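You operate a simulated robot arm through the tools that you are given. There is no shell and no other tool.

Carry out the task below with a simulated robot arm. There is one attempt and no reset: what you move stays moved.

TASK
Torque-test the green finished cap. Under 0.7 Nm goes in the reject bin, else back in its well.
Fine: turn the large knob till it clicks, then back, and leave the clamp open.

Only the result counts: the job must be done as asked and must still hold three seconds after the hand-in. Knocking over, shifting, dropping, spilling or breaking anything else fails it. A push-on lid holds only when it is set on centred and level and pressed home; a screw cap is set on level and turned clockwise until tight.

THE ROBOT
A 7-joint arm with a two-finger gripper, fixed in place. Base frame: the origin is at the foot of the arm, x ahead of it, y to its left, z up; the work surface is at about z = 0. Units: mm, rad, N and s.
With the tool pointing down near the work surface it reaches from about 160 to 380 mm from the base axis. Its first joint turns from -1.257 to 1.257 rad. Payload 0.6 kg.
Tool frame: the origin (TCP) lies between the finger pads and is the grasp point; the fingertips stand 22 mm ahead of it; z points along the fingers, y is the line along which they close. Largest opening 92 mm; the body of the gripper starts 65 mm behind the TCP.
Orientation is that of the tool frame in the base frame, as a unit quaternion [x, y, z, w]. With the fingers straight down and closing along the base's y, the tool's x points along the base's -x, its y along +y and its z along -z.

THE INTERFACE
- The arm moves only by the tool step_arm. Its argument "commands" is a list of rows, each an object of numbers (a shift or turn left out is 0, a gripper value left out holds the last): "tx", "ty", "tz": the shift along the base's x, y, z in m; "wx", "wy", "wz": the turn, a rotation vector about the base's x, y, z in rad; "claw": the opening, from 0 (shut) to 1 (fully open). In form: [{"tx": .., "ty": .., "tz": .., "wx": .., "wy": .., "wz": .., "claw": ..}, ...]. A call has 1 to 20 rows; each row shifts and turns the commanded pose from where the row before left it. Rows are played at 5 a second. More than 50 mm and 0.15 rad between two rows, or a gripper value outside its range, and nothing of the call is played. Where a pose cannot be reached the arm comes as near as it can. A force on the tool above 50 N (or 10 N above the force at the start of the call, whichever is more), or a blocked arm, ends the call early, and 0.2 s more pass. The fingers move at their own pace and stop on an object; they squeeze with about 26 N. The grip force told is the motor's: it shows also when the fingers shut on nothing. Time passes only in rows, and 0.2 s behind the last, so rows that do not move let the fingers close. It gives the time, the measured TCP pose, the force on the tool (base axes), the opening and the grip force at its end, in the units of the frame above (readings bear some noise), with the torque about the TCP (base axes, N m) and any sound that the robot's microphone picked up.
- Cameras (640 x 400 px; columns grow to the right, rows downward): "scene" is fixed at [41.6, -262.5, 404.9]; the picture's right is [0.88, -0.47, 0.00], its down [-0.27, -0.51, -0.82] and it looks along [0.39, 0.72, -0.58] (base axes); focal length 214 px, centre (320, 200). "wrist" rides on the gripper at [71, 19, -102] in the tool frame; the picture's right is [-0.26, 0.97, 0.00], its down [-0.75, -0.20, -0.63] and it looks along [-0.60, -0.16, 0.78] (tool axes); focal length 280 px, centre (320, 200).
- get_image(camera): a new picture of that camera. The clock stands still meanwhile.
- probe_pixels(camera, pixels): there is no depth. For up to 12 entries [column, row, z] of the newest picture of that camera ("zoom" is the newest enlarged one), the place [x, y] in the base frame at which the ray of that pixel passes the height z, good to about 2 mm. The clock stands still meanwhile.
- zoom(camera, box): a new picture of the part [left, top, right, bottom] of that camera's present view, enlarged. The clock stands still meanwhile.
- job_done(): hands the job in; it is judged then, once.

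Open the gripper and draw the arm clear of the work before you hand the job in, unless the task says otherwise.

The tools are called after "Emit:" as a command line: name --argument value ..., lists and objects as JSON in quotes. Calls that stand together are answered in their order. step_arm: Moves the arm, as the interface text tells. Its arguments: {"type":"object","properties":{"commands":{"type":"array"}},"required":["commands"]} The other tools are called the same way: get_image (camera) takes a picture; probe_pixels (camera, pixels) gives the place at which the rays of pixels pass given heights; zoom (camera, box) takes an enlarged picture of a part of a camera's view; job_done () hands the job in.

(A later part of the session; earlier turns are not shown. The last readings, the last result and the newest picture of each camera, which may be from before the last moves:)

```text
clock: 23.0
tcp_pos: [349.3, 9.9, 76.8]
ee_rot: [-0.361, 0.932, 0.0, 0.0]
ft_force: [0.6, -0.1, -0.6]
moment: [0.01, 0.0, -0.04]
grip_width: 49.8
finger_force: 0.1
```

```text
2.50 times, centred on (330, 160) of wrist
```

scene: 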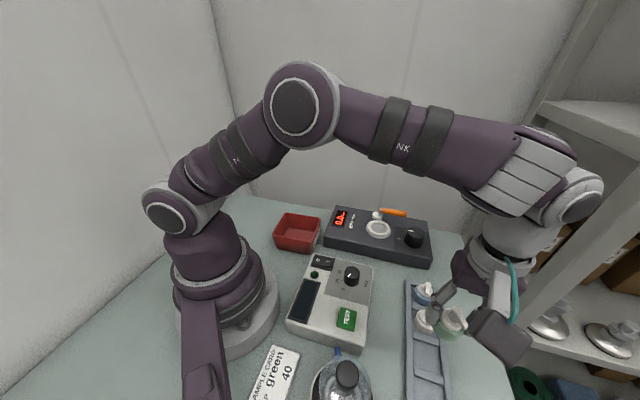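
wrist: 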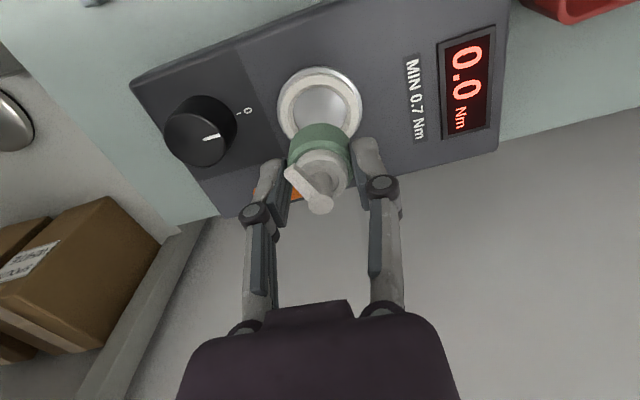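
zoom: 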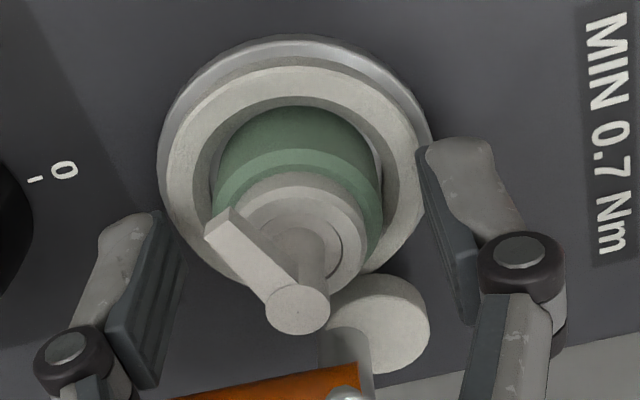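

The cap is seated in the nest. The cam disc must swing counter-clockwise; before pushing the lever I rise and test whether the knob position (393,-55) is reachable.

Emit:
step_arm --commands '[{"tz": 0.02}, {"tz": 0.02}, {"tz": 0.02, "claw": 0.3}, {"tx": 0.015, "ty": -0.02}, {"tx": 0.015, "ty": -0.02}, {"tx": 0.014, "ty": -0.025}, {}, {}]'

Emit:
get_image --camera "wrist"

Emit:
zoom --camera "scene" --box '[340, 160, 460, 280]'

```text
clock: 24.8
tcp_pos: [374.0, -36.1, 134.9]
ee_rot: [-0.362, 0.932, 0.0, 0.0]
ft_force: [0.7, 0.1, 0.6]
moment: [-0.01, 0.0, -0.01]
grip_width: 27.7
finger_force: 0.1
out of reach, approached as far as the arm can: row 5, 6
```

```text
taken
```

wrist: 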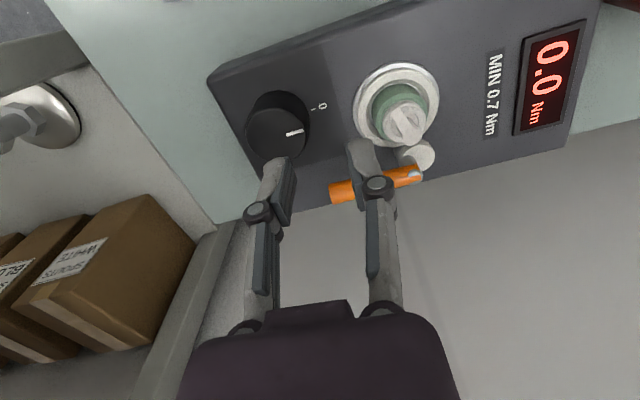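

```text
3.33 times, centred on (400, 220) of scene
```

zoom: 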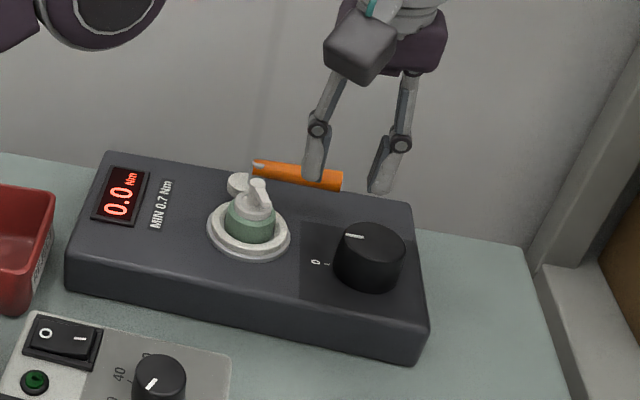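

At z=135 the arm stops at (374,-36), so the knob needs the tool tilted outward. I first back off and check where the commanded pose is, closing the fingers.

Emit:
step_arm --commands '[{"tx": -0.015, "ty": 0.025, "claw": 0.0}, {"tx": -0.015, "ty": 0.02}, {}, {}]'

```text
clock: 25.8
tcp_pos: [340.8, 8.9, 133.4]
ee_rot: [-0.362, 0.932, 0.0, -0.001]
ft_force: [-0.7, 0.0, -0.5]
moment: [0.0, -0.02, -0.03]
grip_width: 0.0
finger_force: 25.7
```

The commanded pose was clamped to what was reached. Now I tilt the fingers outward 0.36 rad and move to beside the lever's inner side, at safe height.

Emit:
step_arm --commands '[{"tx": 0.008, "ty": -0.003, "wy": -0.12}, {"tx": 0.008, "ty": -0.003, "wy": -0.12}, {"tx": 0.008, "ty": -0.004, "wy": -0.12}, {"tx": 0.005}, {}, {}]'

Emit:
get_image --camera "wrist"

Emit:
zoom --camera "scene" --box '[340, 160, 460, 280]'

```text
clock: 27.2
tcp_pos: [370.9, 0.2, 132.4]
ee_rot: [-0.356, 0.917, -0.065, 0.168]
ft_force: [-0.3, 0.7, -0.2]
moment: [-0.01, 0.01, 0.02]
grip_width: 0.0
finger_force: 26.5
```

```text
taken
```

wrist: 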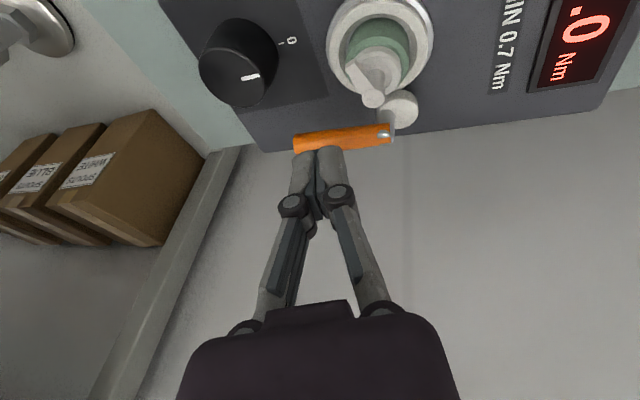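

```text
3.33 times, centred on (400, 220) of scene
```

zoom: 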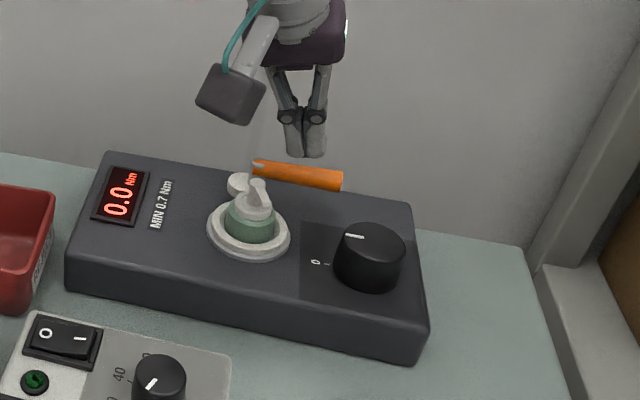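

Tilt works. I probe the lever and post from this near view: lever left end (296,143), right end (388,132), knob top centre (238,78).

Emit:
zoom --camera "wrist" --box '[190, 0, 450, 170]'

Emit:
probe_pixels --camera "wrist" --pixels '[[296, 143, 80], [388, 132, 82], [388, 132, 86], [400, 110, 58], [378, 30, 48], [238, 75, 66], [238, 75, 70], [238, 75, 74]]'

```text
2.35 times, centred on (320, 85) of wrist
```

zoom: 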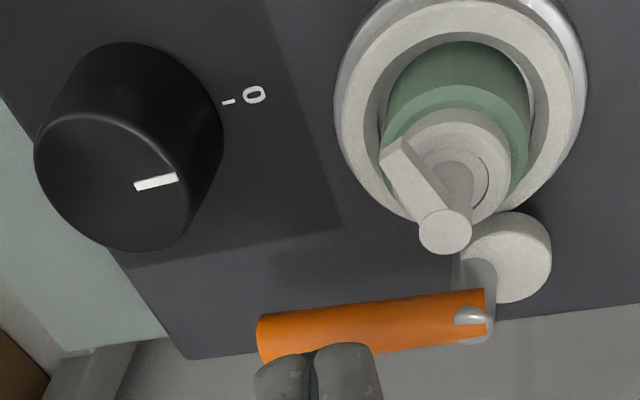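

```text
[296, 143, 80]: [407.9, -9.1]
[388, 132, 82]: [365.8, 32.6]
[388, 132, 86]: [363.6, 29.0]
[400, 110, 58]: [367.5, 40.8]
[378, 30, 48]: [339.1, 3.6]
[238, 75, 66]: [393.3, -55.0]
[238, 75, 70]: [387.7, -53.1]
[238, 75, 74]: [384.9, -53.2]
```

Post ≈(366,32), lever end ≈(408,-8). I shift back 5–6 mm for clearance, then descend so the tips are at z≈71 beside the lever.

Emit:
step_arm --commands '[{"tx": -0.0045, "ty": -0.0045}, {"tz": -0.015}, {"tz": -0.015}, {"tz": -0.011}, {}]'

Emit:
get_image --camera "wrist"

Emit:
zoom --camera "scene" --box '[350, 180, 430, 250]'

```text
clock: 28.4
tcp_pos: [365.9, -5.5, 92.4]
ee_rot: [-0.356, 0.917, -0.065, 0.167]
ft_force: [-0.1, 0.5, 0.1]
moment: [-0.04, 0.0, 0.04]
grip_width: 0.0
finger_force: 26.0
```

```text
taken
```

wrist: 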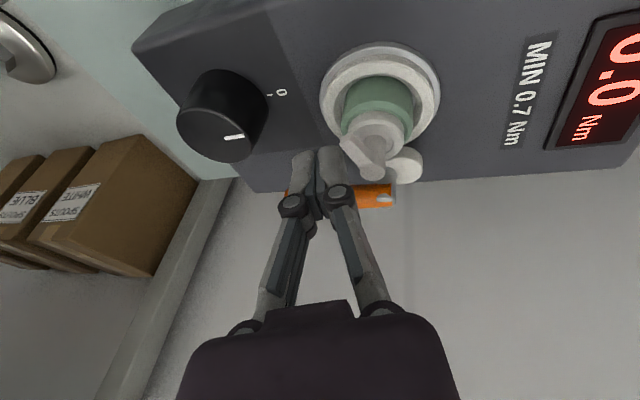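

```text
5.71 times, centred on (390, 215) of scene
```

zoom: 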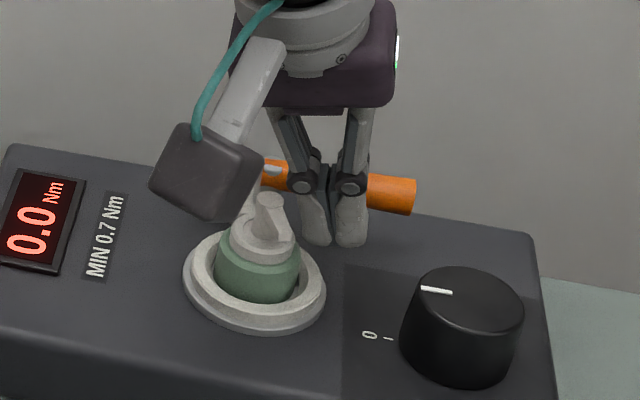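

The closed fingers stand on the nest side of the lever. I push gently toward +x+y to start rotating it counter-clockwise.

Emit:
step_arm --commands '[{"tx": 0.003, "ty": 0.0035}, {"tx": 0.003, "ty": 0.003}, {"tx": 0.003, "ty": 0.002}, {"tx": 0.003, "ty": 0.002}, {"tx": 0.003, "ty": 0.0015}]'

Emit:
get_image --camera "wrist"

Emit:
zoom --camera "scene" --box '[350, 180, 430, 250]'

```text
clock: 29.6
tcp_pos: [382.5, 6.0, 92.2]
ee_rot: [-0.356, 0.917, -0.065, 0.168]
ft_force: [-0.5, -0.1, -0.6]
moment: [-0.02, 0.03, 0.05]
grip_width: 0.0
finger_force: 26.0
```

```text
taken
```

wrist: 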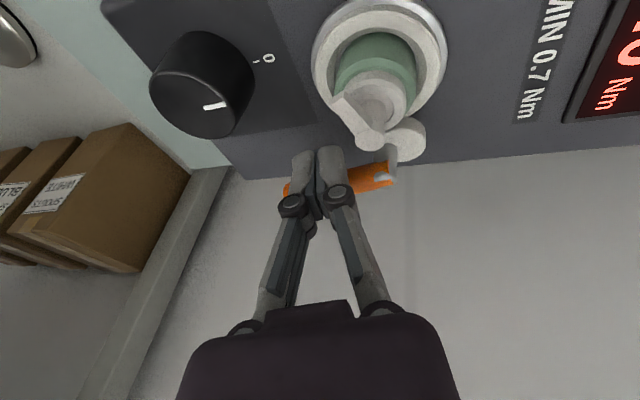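

```text
5.71 times, centred on (390, 215) of scene
```

zoom: 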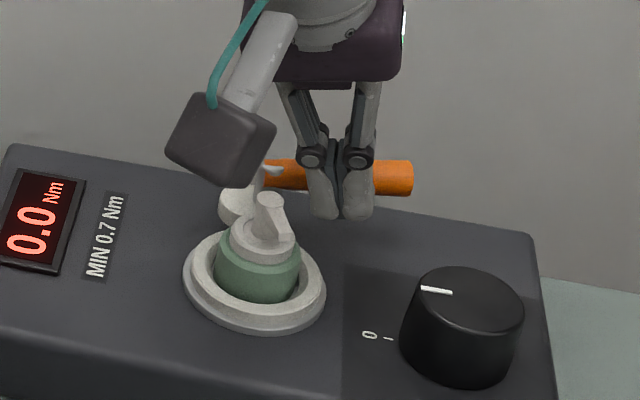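

The lever has swung a bit (now level in the scene zoom) with almost no force. I continue the arc.

Emit:
step_arm --commands '[{"tx": 0.003, "ty": 0.002}, {"tx": 0.003, "ty": 0.003}, {"tx": 0.003, "ty": 0.003}, {"tx": 0.002, "ty": 0.003}]'

Emit:
get_image --camera "wrist"

Emit:
zoom --camera "scene" --box '[350, 180, 430, 250]'

```text
clock: 30.6
tcp_pos: [392.8, 17.7, 91.3]
ee_rot: [-0.356, 0.917, -0.064, 0.167]
ft_force: [-0.8, -0.3, -0.2]
moment: [-0.01, -0.02, 0.0]
grip_width: 0.2
finger_force: 26.3
```

```text
taken
```

wrist: 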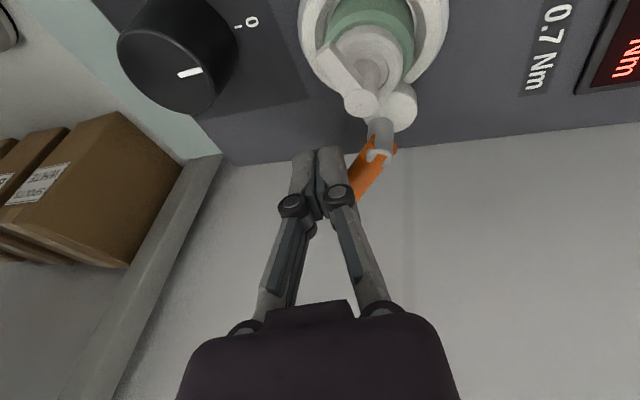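

```text
5.71 times, centred on (390, 215) of scene
```

zoom: 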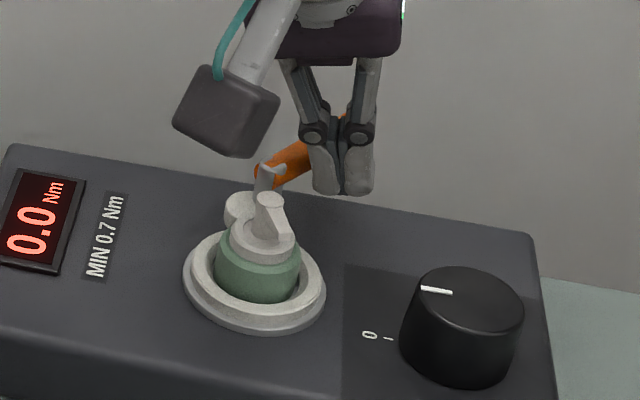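

The lever is near +15–20° and the disc approaches the cap. I continue pushing along +y with checks.

Emit:
step_arm --commands '[{"tx": 0.001, "ty": 0.003}, {"tx": 0.0, "ty": 0.003}, {"ty": 0.003}]'

Emit:
step_arm --commands '[{"ty": 0.003}, {"ty": 0.002}]'

Emit:
get_image --camera "wrist"

Emit:
zoom --camera "scene" --box '[350, 180, 430, 250]'

```text
clock: 31.4
tcp_pos: [394.3, 26.9, 91.9]
ee_rot: [-0.355, 0.917, -0.065, 0.168]
ft_force: [-0.4, -1.0, -0.9]
moment: [-0.02, 0.0, -0.01]
grip_width: 0.2
finger_force: 25.9
```

```text
clock: 32.0
tcp_pos: [393.1, 32.1, 92.9]
ee_rot: [-0.356, 0.917, -0.065, 0.167]
ft_force: [2.5, -3.3, -0.8]
moment: [-0.04, -0.03, 0.01]
grip_width: 0.2
finger_force: 26.1
```

```text
taken
```

wrist: 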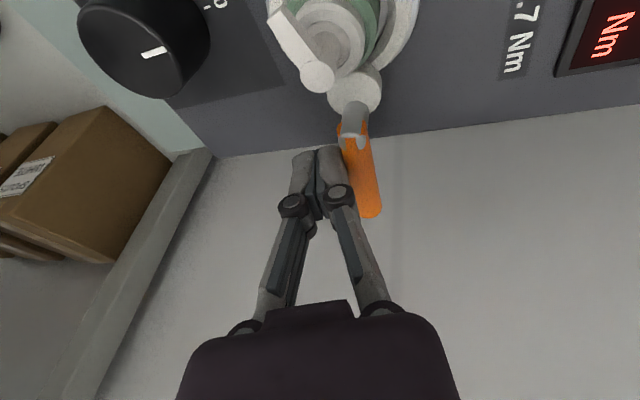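

```text
5.71 times, centred on (390, 215) of scene
```

zoom: 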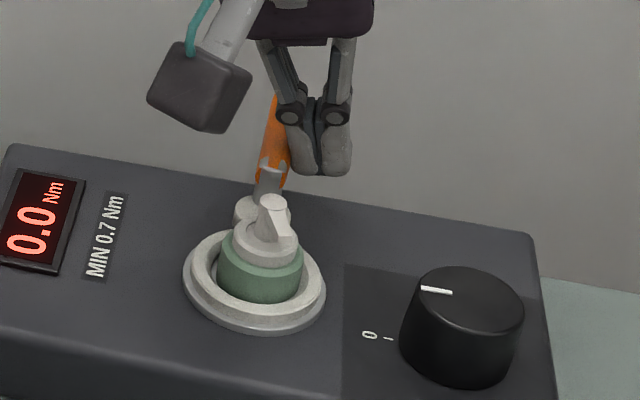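

Force rises to ~4 N: the cam disc now touches the cap. I press on in 2 mm steps and watch force and sound.

Emit:
step_arm --commands '[{"tx": -0.001, "ty": 0.002}]'

Emit:
step_arm --commands '[{"tx": -0.001, "ty": 0.002}]'

Emit:
zoom --camera "scene" --box '[350, 180, 430, 250]'

Emit:
get_image --camera "wrist"

```text
clock: 32.4
tcp_pos: [394.6, 33.9, 94.3]
ee_rot: [-0.354, 0.918, -0.066, 0.167]
ft_force: [7.8, -14.8, -0.4]
moment: [-0.24, -0.17, 0.11]
grip_width: 0.0
finger_force: 26.0
```

```text
clock: 33.0
tcp_pos: [393.0, 32.7, 95.4]
ee_rot: [-0.352, 0.918, -0.07, 0.169]
ft_force: [4.6, -3.8, -0.7]
moment: [-0.06, -0.05, 0.04]
grip_width: 0.2
finger_force: 25.9
stopped in row 1: the force on the tool passed its limit at 51 N (the readings are from after the stop); the commanded pose is now the measured one
```

```text
5.71 times, centred on (390, 215) of scene
```

zoom: 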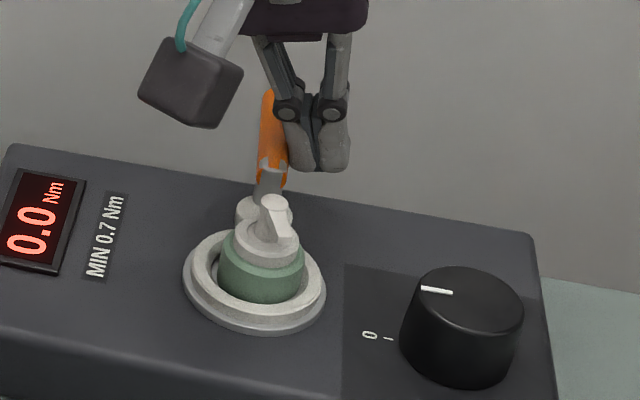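

```text
taken
```

wrist: 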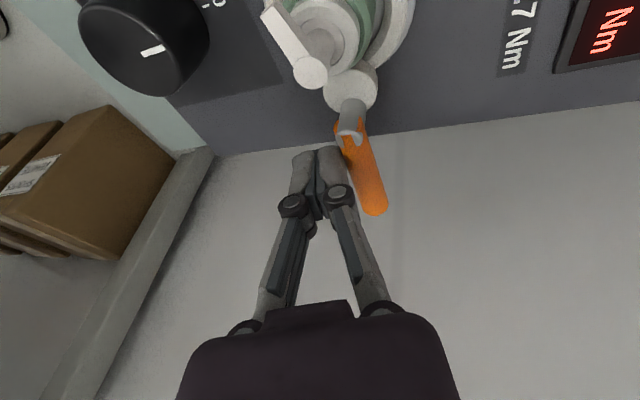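

The push met a hard stop (51 N): the clamp is closed against the cap. I back off, rise, and check the lever stays.

Emit:
step_arm --commands '[{"tx": 0.001, "ty": -0.004}, {"ty": -0.006}, {"tz": 0.02}, {"tz": 0.025, "tx": -0.01, "ty": -0.02}, {}]'

Emit:
zoom --camera "scene" --box '[350, 180, 430, 250]'

Emit:
get_image --camera "wrist"

```text
clock: 34.2
tcp_pos: [382.6, 1.7, 140.1]
ee_rot: [-0.352, 0.918, -0.07, 0.169]
ft_force: [-0.4, 0.6, 0.7]
moment: [-0.02, 0.02, -0.02]
grip_width: 0.0
finger_force: 26.0
```

```text
5.71 times, centred on (390, 215) of scene
```

zoom: 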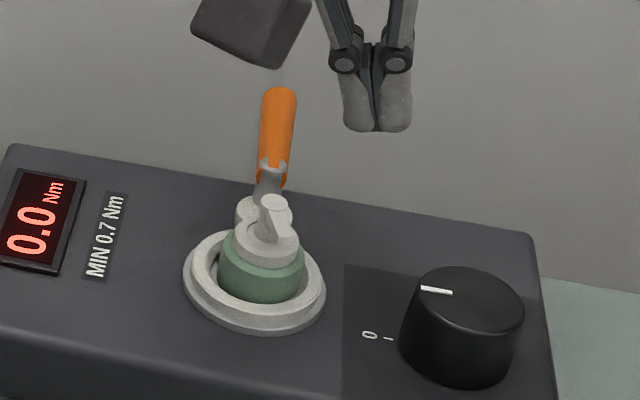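

```text
taken
```

wrist: 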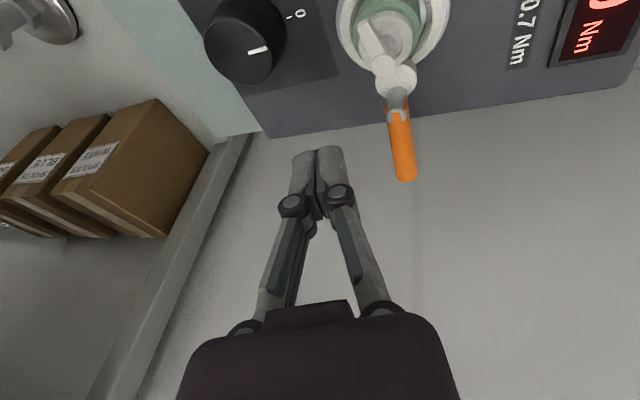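

The lever stays closed at about +50°. Now I locate the knob precisely from this view and the scene.

Emit:
zoom --camera "wrist" --box '[190, 0, 320, 90]'

Emit:
zoom --camera "scene" --box '[390, 215, 440, 255]'

```text
4.44 times, centred on (255, 45) of wrist
```

zoom: 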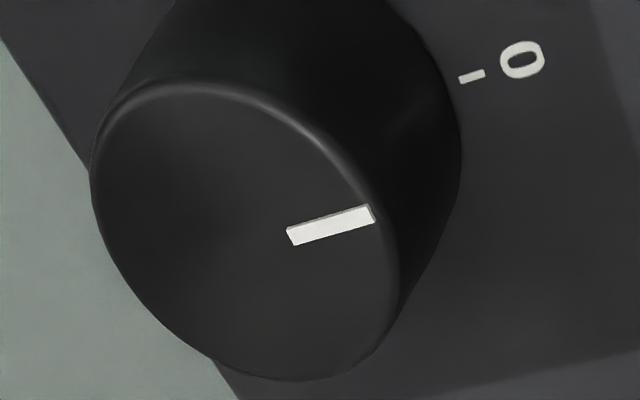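

```text
10.00 times, centred on (415, 235) of scene
```

zoom: 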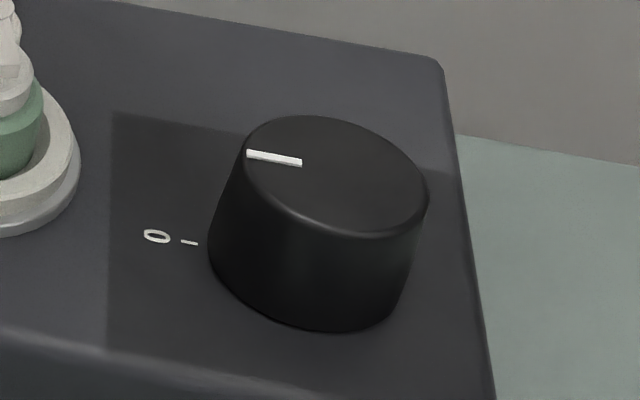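

Knob top centre is at wrist (238.4,52.3) and scene (416.6,232.6); I probe at several heights.

Emit:
probe_pixels --camera "wrist" --pixels '[[238.4, 52.3, 60], [238.4, 52.3, 65], [238.4, 52.3, 70], [238.4, 52.3, 75], [203.3, 45, 70], [273.5, 58, 70], [266.3, 48, 70], [248.6, 53.4, 70], [289, 17, 42]]'

Emit:
probe_pixels --camera "scene" --pixels '[[416.6, 232.6, 60], [416.6, 232.6, 65], [416.6, 232.6, 70], [416.6, 232.6, 75], [407.7, 230.3, 70], [413.1, 231.3, 70], [402, 239.2, 42], [414, 244, 42]]'

```text
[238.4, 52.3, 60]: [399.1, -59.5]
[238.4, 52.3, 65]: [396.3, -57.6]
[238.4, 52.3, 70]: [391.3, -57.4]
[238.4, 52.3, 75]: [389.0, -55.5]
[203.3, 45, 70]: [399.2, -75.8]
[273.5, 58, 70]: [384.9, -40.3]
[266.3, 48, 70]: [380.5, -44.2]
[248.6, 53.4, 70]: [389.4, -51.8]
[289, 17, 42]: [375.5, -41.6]
```

```text
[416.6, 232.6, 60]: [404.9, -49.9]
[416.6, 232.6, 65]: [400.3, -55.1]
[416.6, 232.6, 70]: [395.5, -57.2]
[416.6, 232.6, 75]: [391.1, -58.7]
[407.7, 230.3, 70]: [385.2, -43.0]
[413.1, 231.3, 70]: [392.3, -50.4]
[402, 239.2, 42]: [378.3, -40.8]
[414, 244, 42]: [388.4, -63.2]
```

Knob axis ≈ (394,-56), top z≈70, pointer and 0-tick both point about 137°. I re-orient: untilt, set yaw to 0.40, then tilt outward about the finger-closing axis, and go above the knob with fingers open ~64 mm.

Emit:
step_arm --commands '[{"tx": -0.014, "wy": 0.12, "claw": 0.7}, {"tx": -0.014, "wy": 0.12}, {"wy": 0.12, "ty": -0.01}, {"ty": -0.01, "wz": -0.114}, {"ty": -0.01, "wz": -0.114}, {"ty": -0.01, "wz": -0.114}, {}, {}]'

```text
clock: 36.0
tcp_pos: [356.4, -38.3, 140.8]
ee_rot: [-0.194, 0.981, -0.005, 0.0]
ft_force: [0.4, 0.3, 0.3]
moment: [0.01, -0.01, 0.01]
grip_width: 64.1
finger_force: 0.1
```

Now vertical at yaw 0.39. I tilt outward 0.36 about the closing axis while moving above the knob.

Emit:
step_arm --commands '[{"wx": 0.0489, "wy": -0.111, "tx": 0.005, "ty": -0.005}, {"wx": 0.0489, "wy": -0.111, "tx": 0.008, "ty": -0.005}, {"wx": 0.0489, "wy": -0.111, "tx": 0.01, "ty": -0.005}, {"tx": 0.0106, "ty": -0.0043, "tz": -0.01}, {"tz": -0.015}, {}, {}]'

Emit:
get_image --camera "wrist"

Emit:
zoom --camera "scene" --box '[350, 160, 450, 260]'

```text
clock: 37.6
tcp_pos: [389.1, -57.0, 113.6]
ee_rot: [-0.191, 0.965, 0.034, 0.177]
ft_force: [0.1, -0.4, -0.5]
moment: [0.0, 0.01, 0.01]
grip_width: 64.3
finger_force: 0.0
```

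```text
taken
```

wrist: 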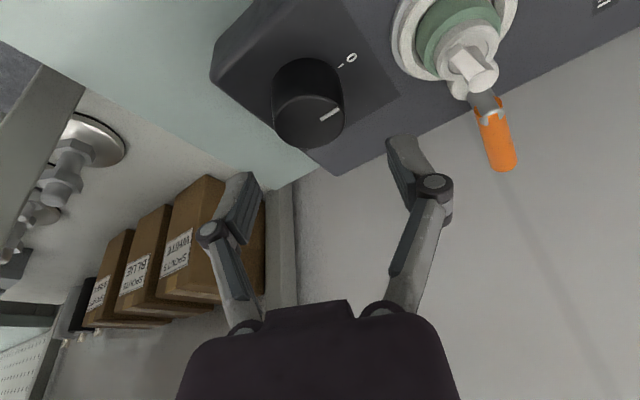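

```text
4.00 times, centred on (400, 210) of scene
```

zoom: 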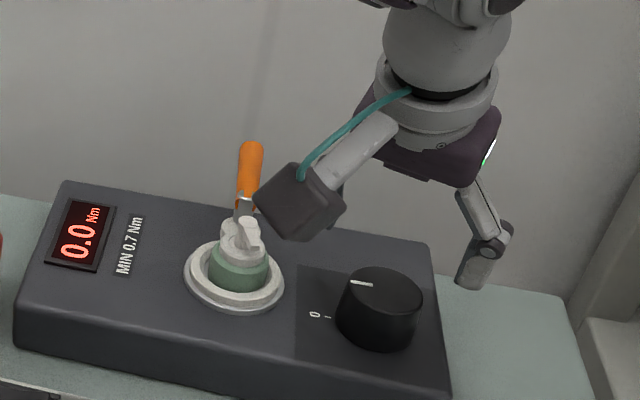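

Orientation is right (closing axis horizontal). I re-measure the knob from this close view.

Emit:
zoom --camera "wrist" --box '[250, 40, 370, 160]'

Emit:
probe_pixels --camera "wrist" --pixels '[[308, 119, 70], [273, 110, 70], [344, 113, 70], [308, 119, 66], [308, 119, 74], [339, 109, 70], [322, 118, 70]]'

```text
3.33 times, centred on (310, 100) of wrist
```

zoom: 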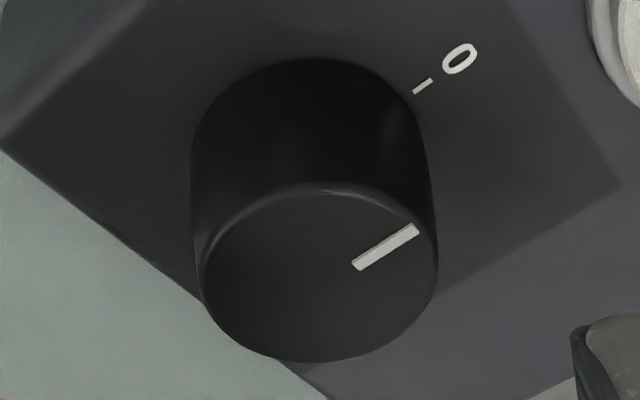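

```text
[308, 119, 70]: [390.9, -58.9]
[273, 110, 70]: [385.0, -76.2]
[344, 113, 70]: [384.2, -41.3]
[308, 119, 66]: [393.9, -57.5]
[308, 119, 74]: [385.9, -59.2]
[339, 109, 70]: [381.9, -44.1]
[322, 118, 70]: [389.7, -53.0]
```

Lateral offset ~2 mm; I correct it and descend straight to z≈68 with the fingers either side of the knob.

Emit:
step_arm --commands '[{"tx": 0.0008, "ty": -0.0019, "tz": -0.012}, {"tz": -0.012}, {"tz": -0.012}, {"tz": -0.007}, {}]'

Emit:
get_image --camera "wrist"

Emit:
zoom --camera "scene" --box '[360, 190, 440, 260]'

```text
clock: 38.8
tcp_pos: [391.1, -56.2, 70.7]
ee_rot: [-0.191, 0.965, 0.034, 0.178]
ft_force: [0.2, 0.6, 0.1]
moment: [-0.04, 0.02, 0.02]
grip_width: 64.1
finger_force: 0.0
```

```text
taken
```

wrist: 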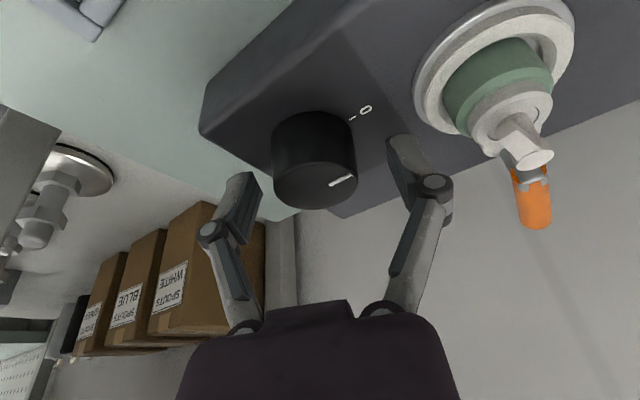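

```text
5.71 times, centred on (400, 225) of scene
```

zoom: 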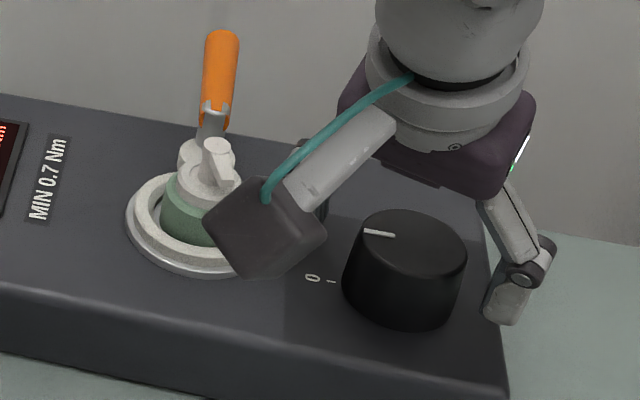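

Knob lies centred between the fingers. I lower 3 mm and close on it.

Emit:
step_arm --commands '[{"tz": -0.003}, {"claw": 0.35}, {"claw": 0.0}, {}, {}, {}, {}]'

Emit:
get_image --camera "wrist"

Emit:
zoom --camera "scene" --box '[330, 190, 450, 260]'

```text
clock: 40.4
tcp_pos: [390.2, -58.3, 69.5]
ee_rot: [-0.188, 0.965, 0.031, 0.179]
ft_force: [17.4, -37.8, 7.6]
moment: [-0.51, -0.83, -0.15]
grip_width: 41.8
finger_force: 28.1
```

```text
taken
```

wrist: 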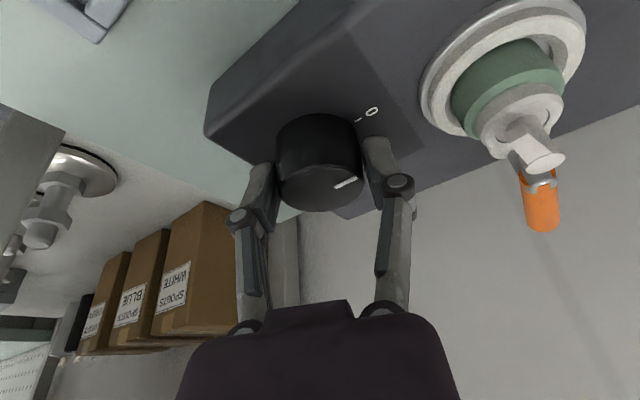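

```text
5.33 times, centred on (390, 225) of scene
```

zoom: 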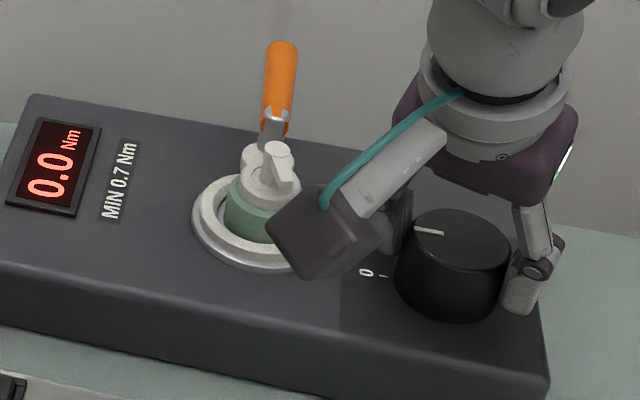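

Gripped at 41.8 mm but with a 41 N side load toward -y, so I ease the arm in that direction to centre on the knob.

Emit:
step_arm --commands '[{"tx": 0.0003, "ty": -0.0008}, {}]'

Emit:
step_arm --commands '[{"tx": 0.0003, "ty": -0.0008}, {}]'

```text
clock: 41.0
tcp_pos: [391.0, -59.7, 68.8]
ee_rot: [-0.19, 0.965, 0.033, 0.178]
ft_force: [8.1, -27.9, 19.3]
moment: [-0.74, -0.3, -0.16]
grip_width: 41.8
finger_force: 27.9
```

```text
clock: 41.6
tcp_pos: [391.3, -58.3, 69.2]
ee_rot: [-0.19, 0.965, 0.034, 0.177]
ft_force: [4.3, -21.6, 18.9]
moment: [-0.56, 0.02, -0.17]
grip_width: 41.8
finger_force: 27.3
```

Side load drops; there's now upward ~19 N (tapered knob). I shift another 0.8 mm and ease up slightly.

Emit:
step_arm --commands '[{"tx": 0.0003, "ty": -0.0008, "tz": 0.0005}, {}]'

Emit:
step_arm --commands '[{"tx": 0.0002, "ty": -0.0006, "tz": 0.0005}, {}]'

```text
clock: 42.2
tcp_pos: [390.5, -59.4, 67.2]
ee_rot: [-0.191, 0.965, 0.035, 0.177]
ft_force: [22.8, -7.5, -14.2]
moment: [0.05, -0.43, -0.04]
grip_width: 41.9
finger_force: 28.0
```

```text
clock: 42.8
tcp_pos: [391.5, -59.2, 66.9]
ee_rot: [-0.191, 0.965, 0.036, 0.176]
ft_force: [11.8, 5.1, -16.1]
moment: [0.19, -0.42, 0.0]
grip_width: 41.7
finger_force: 28.4
```

Now the loads are modest. I turn clockwise (wz −0.1) about the knob axis as a trial and watch the display and torque.

Emit:
step_arm --commands '[{"wz": -0.05, "tx": -0.0001, "ty": 0.0002}, {"wz": -0.05, "tx": -0.0001, "ty": 0.0002}, {}]'

Emit:
zoom --camera "scene" --box '[330, 190, 450, 260]'

```text
clock: 43.6
tcp_pos: [391.9, -59.5, 69.7]
ee_rot: [-0.142, 0.973, 0.026, 0.178]
ft_force: [7.5, 16.0, -21.5]
moment: [0.23, -0.27, 0.07]
grip_width: 41.5
finger_force: 28.1
```

```text
5.33 times, centred on (390, 225) of scene
```

zoom: 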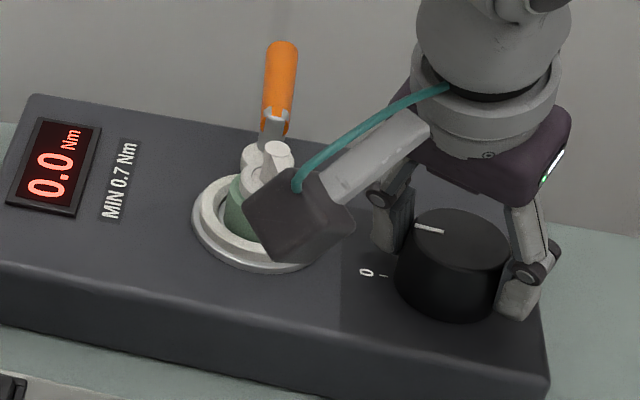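

The pointer moved little; I continue clockwise another 0.2 rad.

Emit:
step_arm --commands '[{"wz": -0.06, "tx": -0.0001, "ty": 0.0002}, {"wz": -0.06, "tx": -0.0, "ty": 0.0002}, {"wz": -0.06, "tx": -0.0, "ty": 0.0002}, {}]'

Emit:
zoom --camera "scene" --box '[330, 190, 450, 260]'

Emit:
get_image --camera "wrist"

```text
clock: 44.6
tcp_pos: [390.9, -56.5, 67.8]
ee_rot: [-0.054, 0.982, 0.011, 0.179]
ft_force: [-14.3, 24.7, -9.9]
moment: [0.16, 0.78, 0.16]
grip_width: 41.8
finger_force: 27.5
```

```text
5.33 times, centred on (390, 225) of scene
```

zoom: 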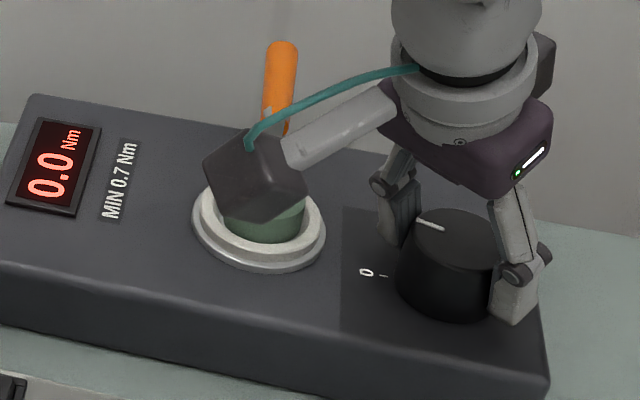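

```text
taken
```

wrist: 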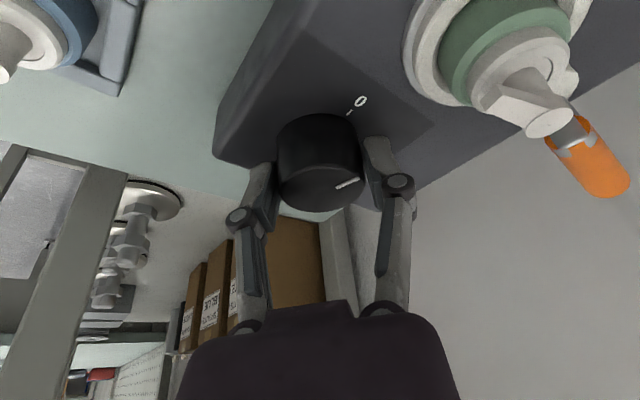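

The knob follows the gripper (≈0.28 rad so far) with the display still 0.0. I relieve the side load and keep turning clockwise.

Emit:
step_arm --commands '[{"wz": -0.06, "ty": 0.0012}, {"wz": -0.06, "ty": 0.0006}, {"wz": -0.06, "ty": 0.0005}, {"wz": -0.06, "ty": 0.0005}]'

Emit:
zoom --camera "scene" --box '[330, 190, 450, 260]'

```text
clock: 45.6
tcp_pos: [390.6, -57.7, 71.0]
ee_rot: [0.065, 0.981, -0.013, 0.182]
ft_force: [13.1, 8.8, -21.7]
moment: [0.08, -0.07, 0.09]
grip_width: 41.8
finger_force: 28.2
```

```text
5.33 times, centred on (390, 225) of scene
```

zoom: 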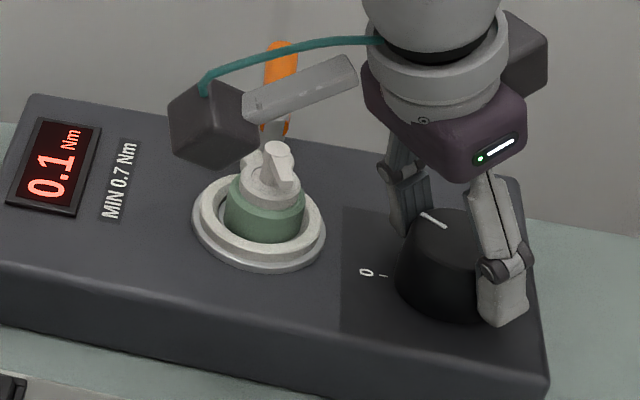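

Display now shows 0.1 Nm, so clockwise is right. I keep turning in small steps, watching for the click.

Emit:
step_arm --commands '[{"wz": -0.06, "ty": 0.0005, "tz": -0.0004}, {"wz": -0.06, "ty": 0.0005}, {"wz": -0.06, "ty": 0.0005, "tx": 0.0001}, {"wz": -0.06, "ty": 0.0005, "tx": 0.0001}]'

Emit:
zoom --camera "scene" --box '[330, 190, 450, 260]'

```text
clock: 46.6
tcp_pos: [391.0, -55.0, 69.7]
ee_rot: [0.183, 0.966, -0.036, 0.179]
ft_force: [-1.7, -1.0, 20.3]
moment: [-0.09, -0.03, 0.02]
grip_width: 41.9
finger_force: 27.4
```

```text
5.33 times, centred on (390, 225) of scene
```

zoom: 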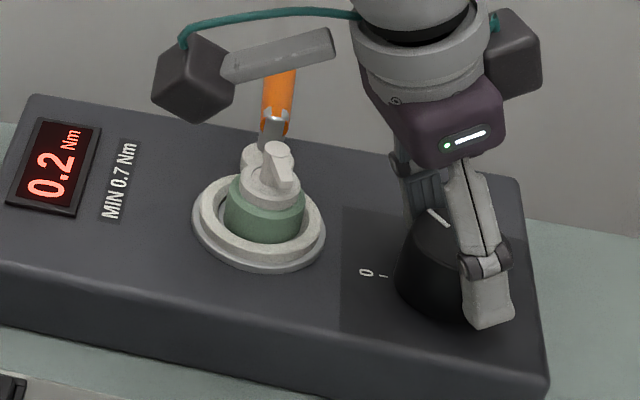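

0.2 Nm at ~0.76 rad of turn; loads are small. I continue clockwise.

Emit:
step_arm --commands '[{"wz": -0.06, "ty": 0.0004, "tx": 0.0002, "tz": 0.0003}, {"wz": -0.06, "ty": 0.0004, "tx": 0.0002}, {"wz": -0.06, "ty": 0.0004, "tx": 0.0002}, {"wz": -0.06, "ty": 0.0004, "tx": 0.0003}]'

Emit:
zoom --camera "scene" --box '[330, 190, 450, 260]'

```text
clock: 47.6
tcp_pos: [390.9, -54.2, 69.9]
ee_rot: [0.297, 0.938, -0.057, 0.17]
ft_force: [-9.2, -6.2, 17.9]
moment: [-0.26, 0.19, -0.04]
grip_width: 41.5
finger_force: 27.9
```

```text
5.33 times, centred on (390, 225) of scene
```

zoom: 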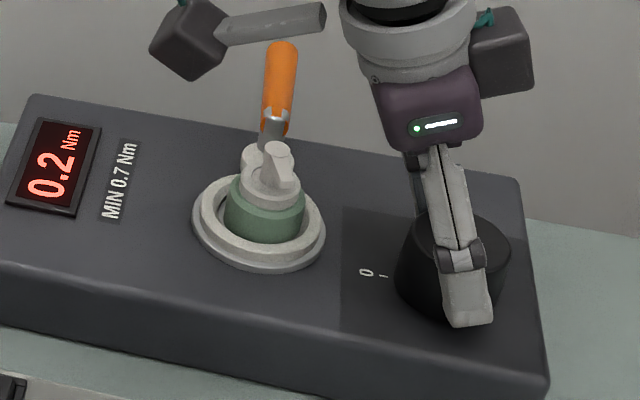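

Still following (yaw −0.61). I continue, then check via the wrist camera that the pointer keeps turning with the gripper.

Emit:
step_arm --commands '[{"wz": -0.06, "ty": 0.0004, "tx": 0.0002}, {"wz": -0.06, "ty": 0.0004, "tx": 0.0002}, {"wz": -0.06, "ty": 0.0003, "tx": 0.0002}, {"wz": -0.06, "ty": 0.0003, "tx": 0.0003}]'

Emit:
zoom --camera "scene" --box '[330, 190, 450, 260]'

Emit:
get_image --camera "wrist"

```text
clock: 48.6
tcp_pos: [392.3, -53.5, 68.0]
ee_rot: [0.408, 0.895, -0.078, 0.163]
ft_force: [-23.8, -22.4, -0.4]
moment: [-0.56, 0.32, -0.1]
grip_width: 41.4
finger_force: 27.8
```

```text
5.33 times, centred on (390, 225) of scene
```

zoom: 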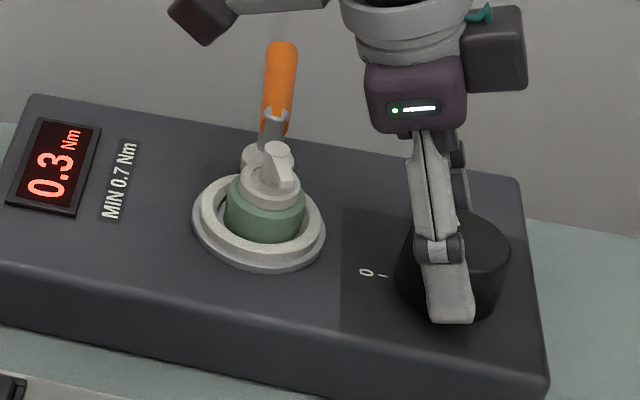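

```text
taken
```

wrist: 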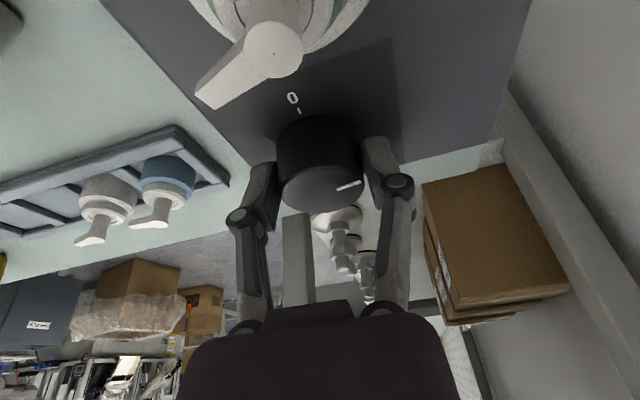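

The pointer stays fixed relative to the gripper; 0.3 Nm at 1.25 rad. I relieve the side load (−24,−22) and keep turning.

Emit:
step_arm --commands '[{"wz": -0.05, "ty": -0.0006, "tx": -0.0006}, {"wz": -0.05, "ty": -0.0001, "tx": -0.0001}, {"wz": -0.05, "ty": 0.0001, "tx": 0.0001}, {"wz": -0.05, "ty": 0.0001, "tx": 0.0001}]'

Emit:
zoom --camera "scene" --box '[330, 190, 450, 260]'

```text
clock: 49.6
tcp_pos: [391.7, -51.3, 69.9]
ee_rot: [0.494, 0.851, -0.092, 0.155]
ft_force: [-13.1, -24.2, -19.4]
moment: [-0.08, 0.15, -0.13]
grip_width: 41.2
finger_force: 28.0
```

```text
5.33 times, centred on (390, 225) of scene
```

zoom: 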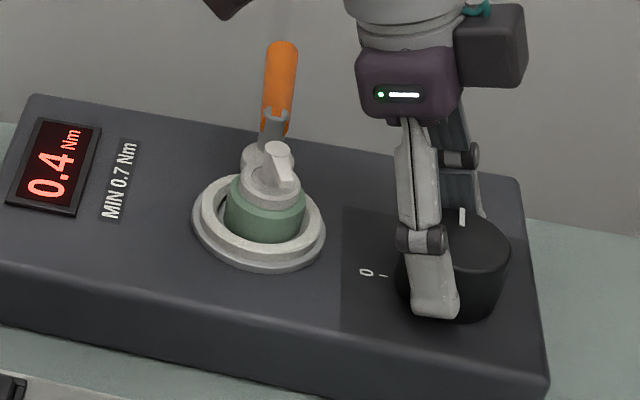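

0.4 Nm at ~1.44 rad. I continue with slight relief of the side loads.

Emit:
step_arm --commands '[{"wz": -0.05, "ty": -0.0005, "tx": -0.0003, "tz": -0.0005}, {"wz": -0.05, "tx": 0.0001}, {"wz": -0.05, "tx": 0.0002}, {"wz": -0.05, "tx": 0.0002}]'

Emit:
zoom --camera "scene" --box '[330, 190, 450, 260]'

```text
clock: 50.6
tcp_pos: [393.4, -52.6, 69.9]
ee_rot: [0.574, 0.799, -0.106, 0.146]
ft_force: [-19.7, 6.8, 13.4]
moment: [0.29, 0.57, -0.1]
grip_width: 41.2
finger_force: 28.0
```

```text
5.33 times, centred on (390, 225) of scene
```

zoom: 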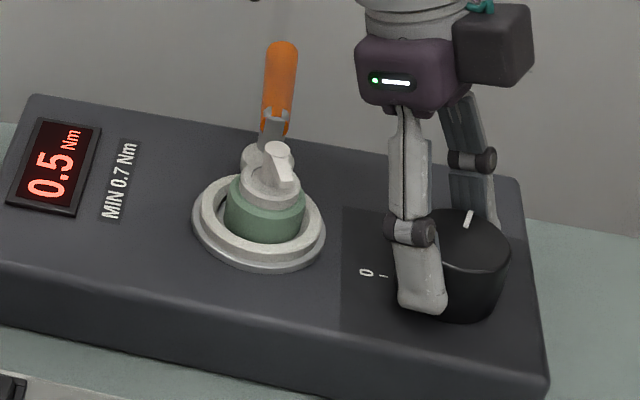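

0.5 Nm at ~1.64 rad; no click yet. I continue clockwise.

Emit:
step_arm --commands '[{"wz": -0.05, "tx": -0.0004}, {"wz": -0.05, "tx": 0.0001}, {"wz": -0.05, "tx": 0.0002}]'

Emit:
zoom --camera "scene" --box '[330, 190, 450, 260]'

```text
clock: 51.4
tcp_pos: [394.5, -51.4, 69.7]
ee_rot: [0.632, 0.753, -0.115, 0.139]
ft_force: [31.1, 12.5, -23.9]
moment: [0.33, -0.24, 0.18]
grip_width: 41.1
finger_force: 28.6
```

```text
5.33 times, centred on (390, 225) of scene
```

zoom: 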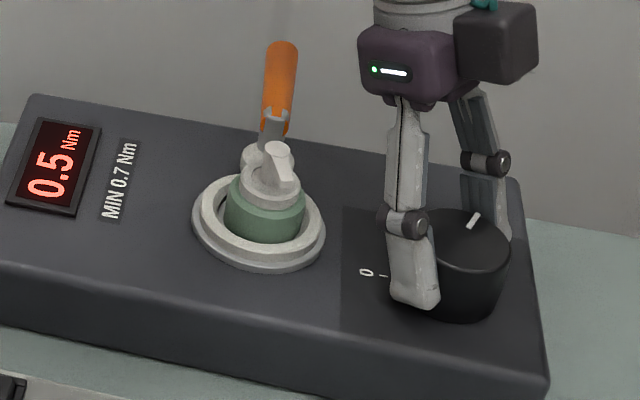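

0.5 Nm at ~1.79 rad; side load +31 N in x, so I shift that way and continue.

Emit:
step_arm --commands '[{"wz": -0.04, "tx": 0.0007, "ty": 0.0001, "tz": -0.0005}, {"wz": -0.04, "tx": 0.0003}]'

Emit:
step_arm --commands '[{"wz": -0.04, "tx": 0.0002}, {"wz": -0.04, "tx": 0.0002}]'

Emit:
zoom --camera "scene" --box '[330, 190, 450, 260]'

```text
clock: 51.7
tcp_pos: [394.6, -51.9, 69.3]
ee_rot: [0.638, 0.748, -0.114, 0.141]
ft_force: [5.7, -0.1, -4.4]
moment: [-0.21, 0.13, 0.04]
grip_width: 41.2
finger_force: 28.0
out of reach, approached as far as the arm can: row 1
stopped in row 1: the force on the tool passed its limit at 58 N (the readings are from after the stop); the commanded pose is now the measured one
```

```text
clock: 52.1
tcp_pos: [394.3, -51.3, 71.7]
ee_rot: [0.65, 0.737, -0.111, 0.144]
ft_force: [11.1, -3.6, -5.7]
moment: [0.34, 0.58, 0.09]
grip_width: 41.1
finger_force: 28.3
out of reach, approached as far as the arm can: row 1
stopped in row 2: the force on the tool passed its limit at 66 N (the readings are from after the stop); the commanded pose is now the measured one
```

```text
5.33 times, centred on (390, 225) of scene
```

zoom: 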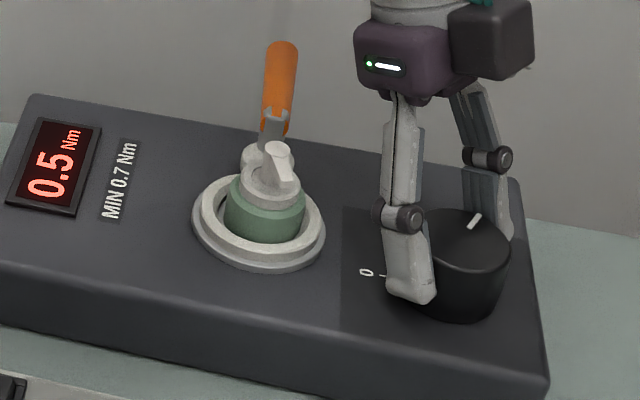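

The arm reaches its limit at 0.5 Nm without a click. I open the fingers to see whether the knob holds its place for a regrip.

Emit:
step_arm --commands '[{"claw": 0.5}, {"claw": 0.62}, {}, {}]'

Emit:
zoom --camera "scene" --box '[330, 190, 450, 260]'

Emit:
get_image --camera "wrist"

```text
clock: 53.1
tcp_pos: [394.7, -50.9, 70.9]
ee_rot: [0.65, 0.737, -0.111, 0.144]
ft_force: [0.5, -0.7, -0.1]
moment: [0.02, -0.02, 0.01]
grip_width: 57.0
finger_force: 0.0
```

```text
5.33 times, centred on (390, 225) of scene
```

zoom: 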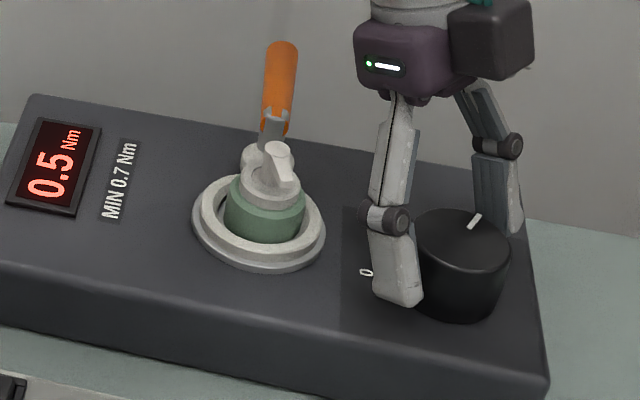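

```text
taken
```

wrist: 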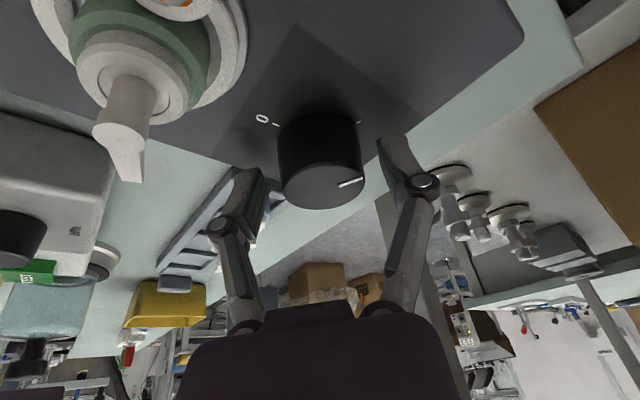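

The knob holds (0.5 Nm displayed), so I can ratchet. With fingers open I rotate back in place about the knob axis to yaw ≈ +0.45.

Emit:
step_arm --commands '[{"wz": 0.118, "tx": -0.0006, "ty": -0.0002, "claw": 0.66}, {"wz": 0.118, "tx": -0.0006, "ty": -0.0002}, {"wz": 0.118, "tx": -0.0006, "ty": -0.0002}, {"wz": 0.118, "tx": -0.0006, "ty": -0.0002}, {"wz": 0.118, "tx": -0.0004, "ty": -0.0005}, {"wz": 0.118, "tx": -0.0004, "ty": -0.0005}, {"wz": 0.118, "tx": -0.0004, "ty": -0.0005}, {"wz": 0.118, "tx": -0.0004, "ty": -0.0004}, {"wz": 0.118, "tx": -0.0002, "ty": -0.0006}, {"wz": 0.118, "tx": -0.0002, "ty": -0.0006}, {"wz": 0.118, "tx": -0.0001, "ty": -0.0006}, {"wz": 0.118, "tx": -0.0001, "ty": -0.0006}, {"wz": 0.118, "tx": 0.0001, "ty": -0.0006}, {"wz": 0.118, "tx": 0.0001, "ty": -0.0006}, {"wz": 0.118, "tx": 0.0001, "ty": -0.0006}, {"wz": 0.118, "tx": 0.0001, "ty": -0.0006}, {}]'

Emit:
get_image --camera "wrist"

Emit:
zoom --camera "scene" --box '[330, 190, 450, 260]'

```text
clock: 56.7
tcp_pos: [389.1, -57.6, 71.6]
ee_rot: [-0.216, 0.959, 0.051, 0.175]
ft_force: [-0.1, 0.1, -0.6]
moment: [0.01, 0.0, -0.02]
grip_width: 60.7
finger_force: 0.1
```

```text
taken
```

wrist: 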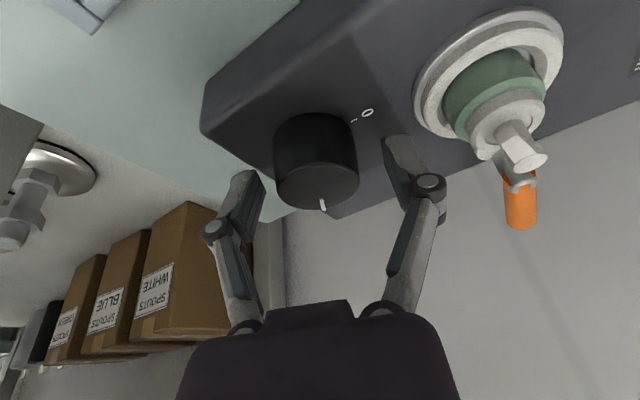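

```text
5.33 times, centred on (390, 225) of scene
```

zoom: 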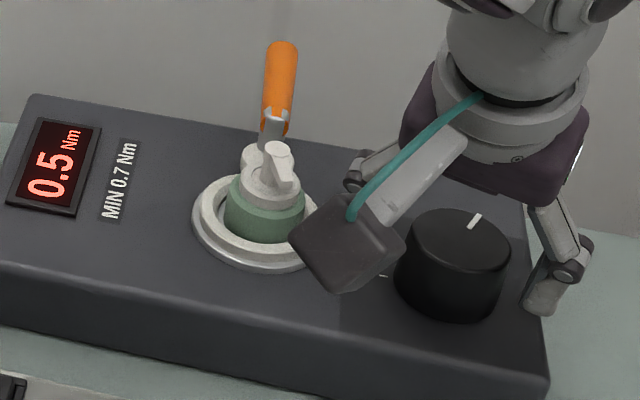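

Display still 0.5 and pointer unchanged. I adjust slightly toward the balanced grip spot, lower 2 mm, and close again.

Emit:
step_arm --commands '[{"tx": 0.001, "ty": -0.001, "tz": -0.002}, {"claw": 0.3}, {"claw": 0.0}, {}, {}, {}]'

```text
clock: 58.1
tcp_pos: [390.3, -59.2, 68.8]
ee_rot: [-0.215, 0.959, 0.052, 0.175]
ft_force: [1.7, -4.6, -1.7]
moment: [-0.02, -0.2, -0.03]
grip_width: 41.7
finger_force: 27.6
```

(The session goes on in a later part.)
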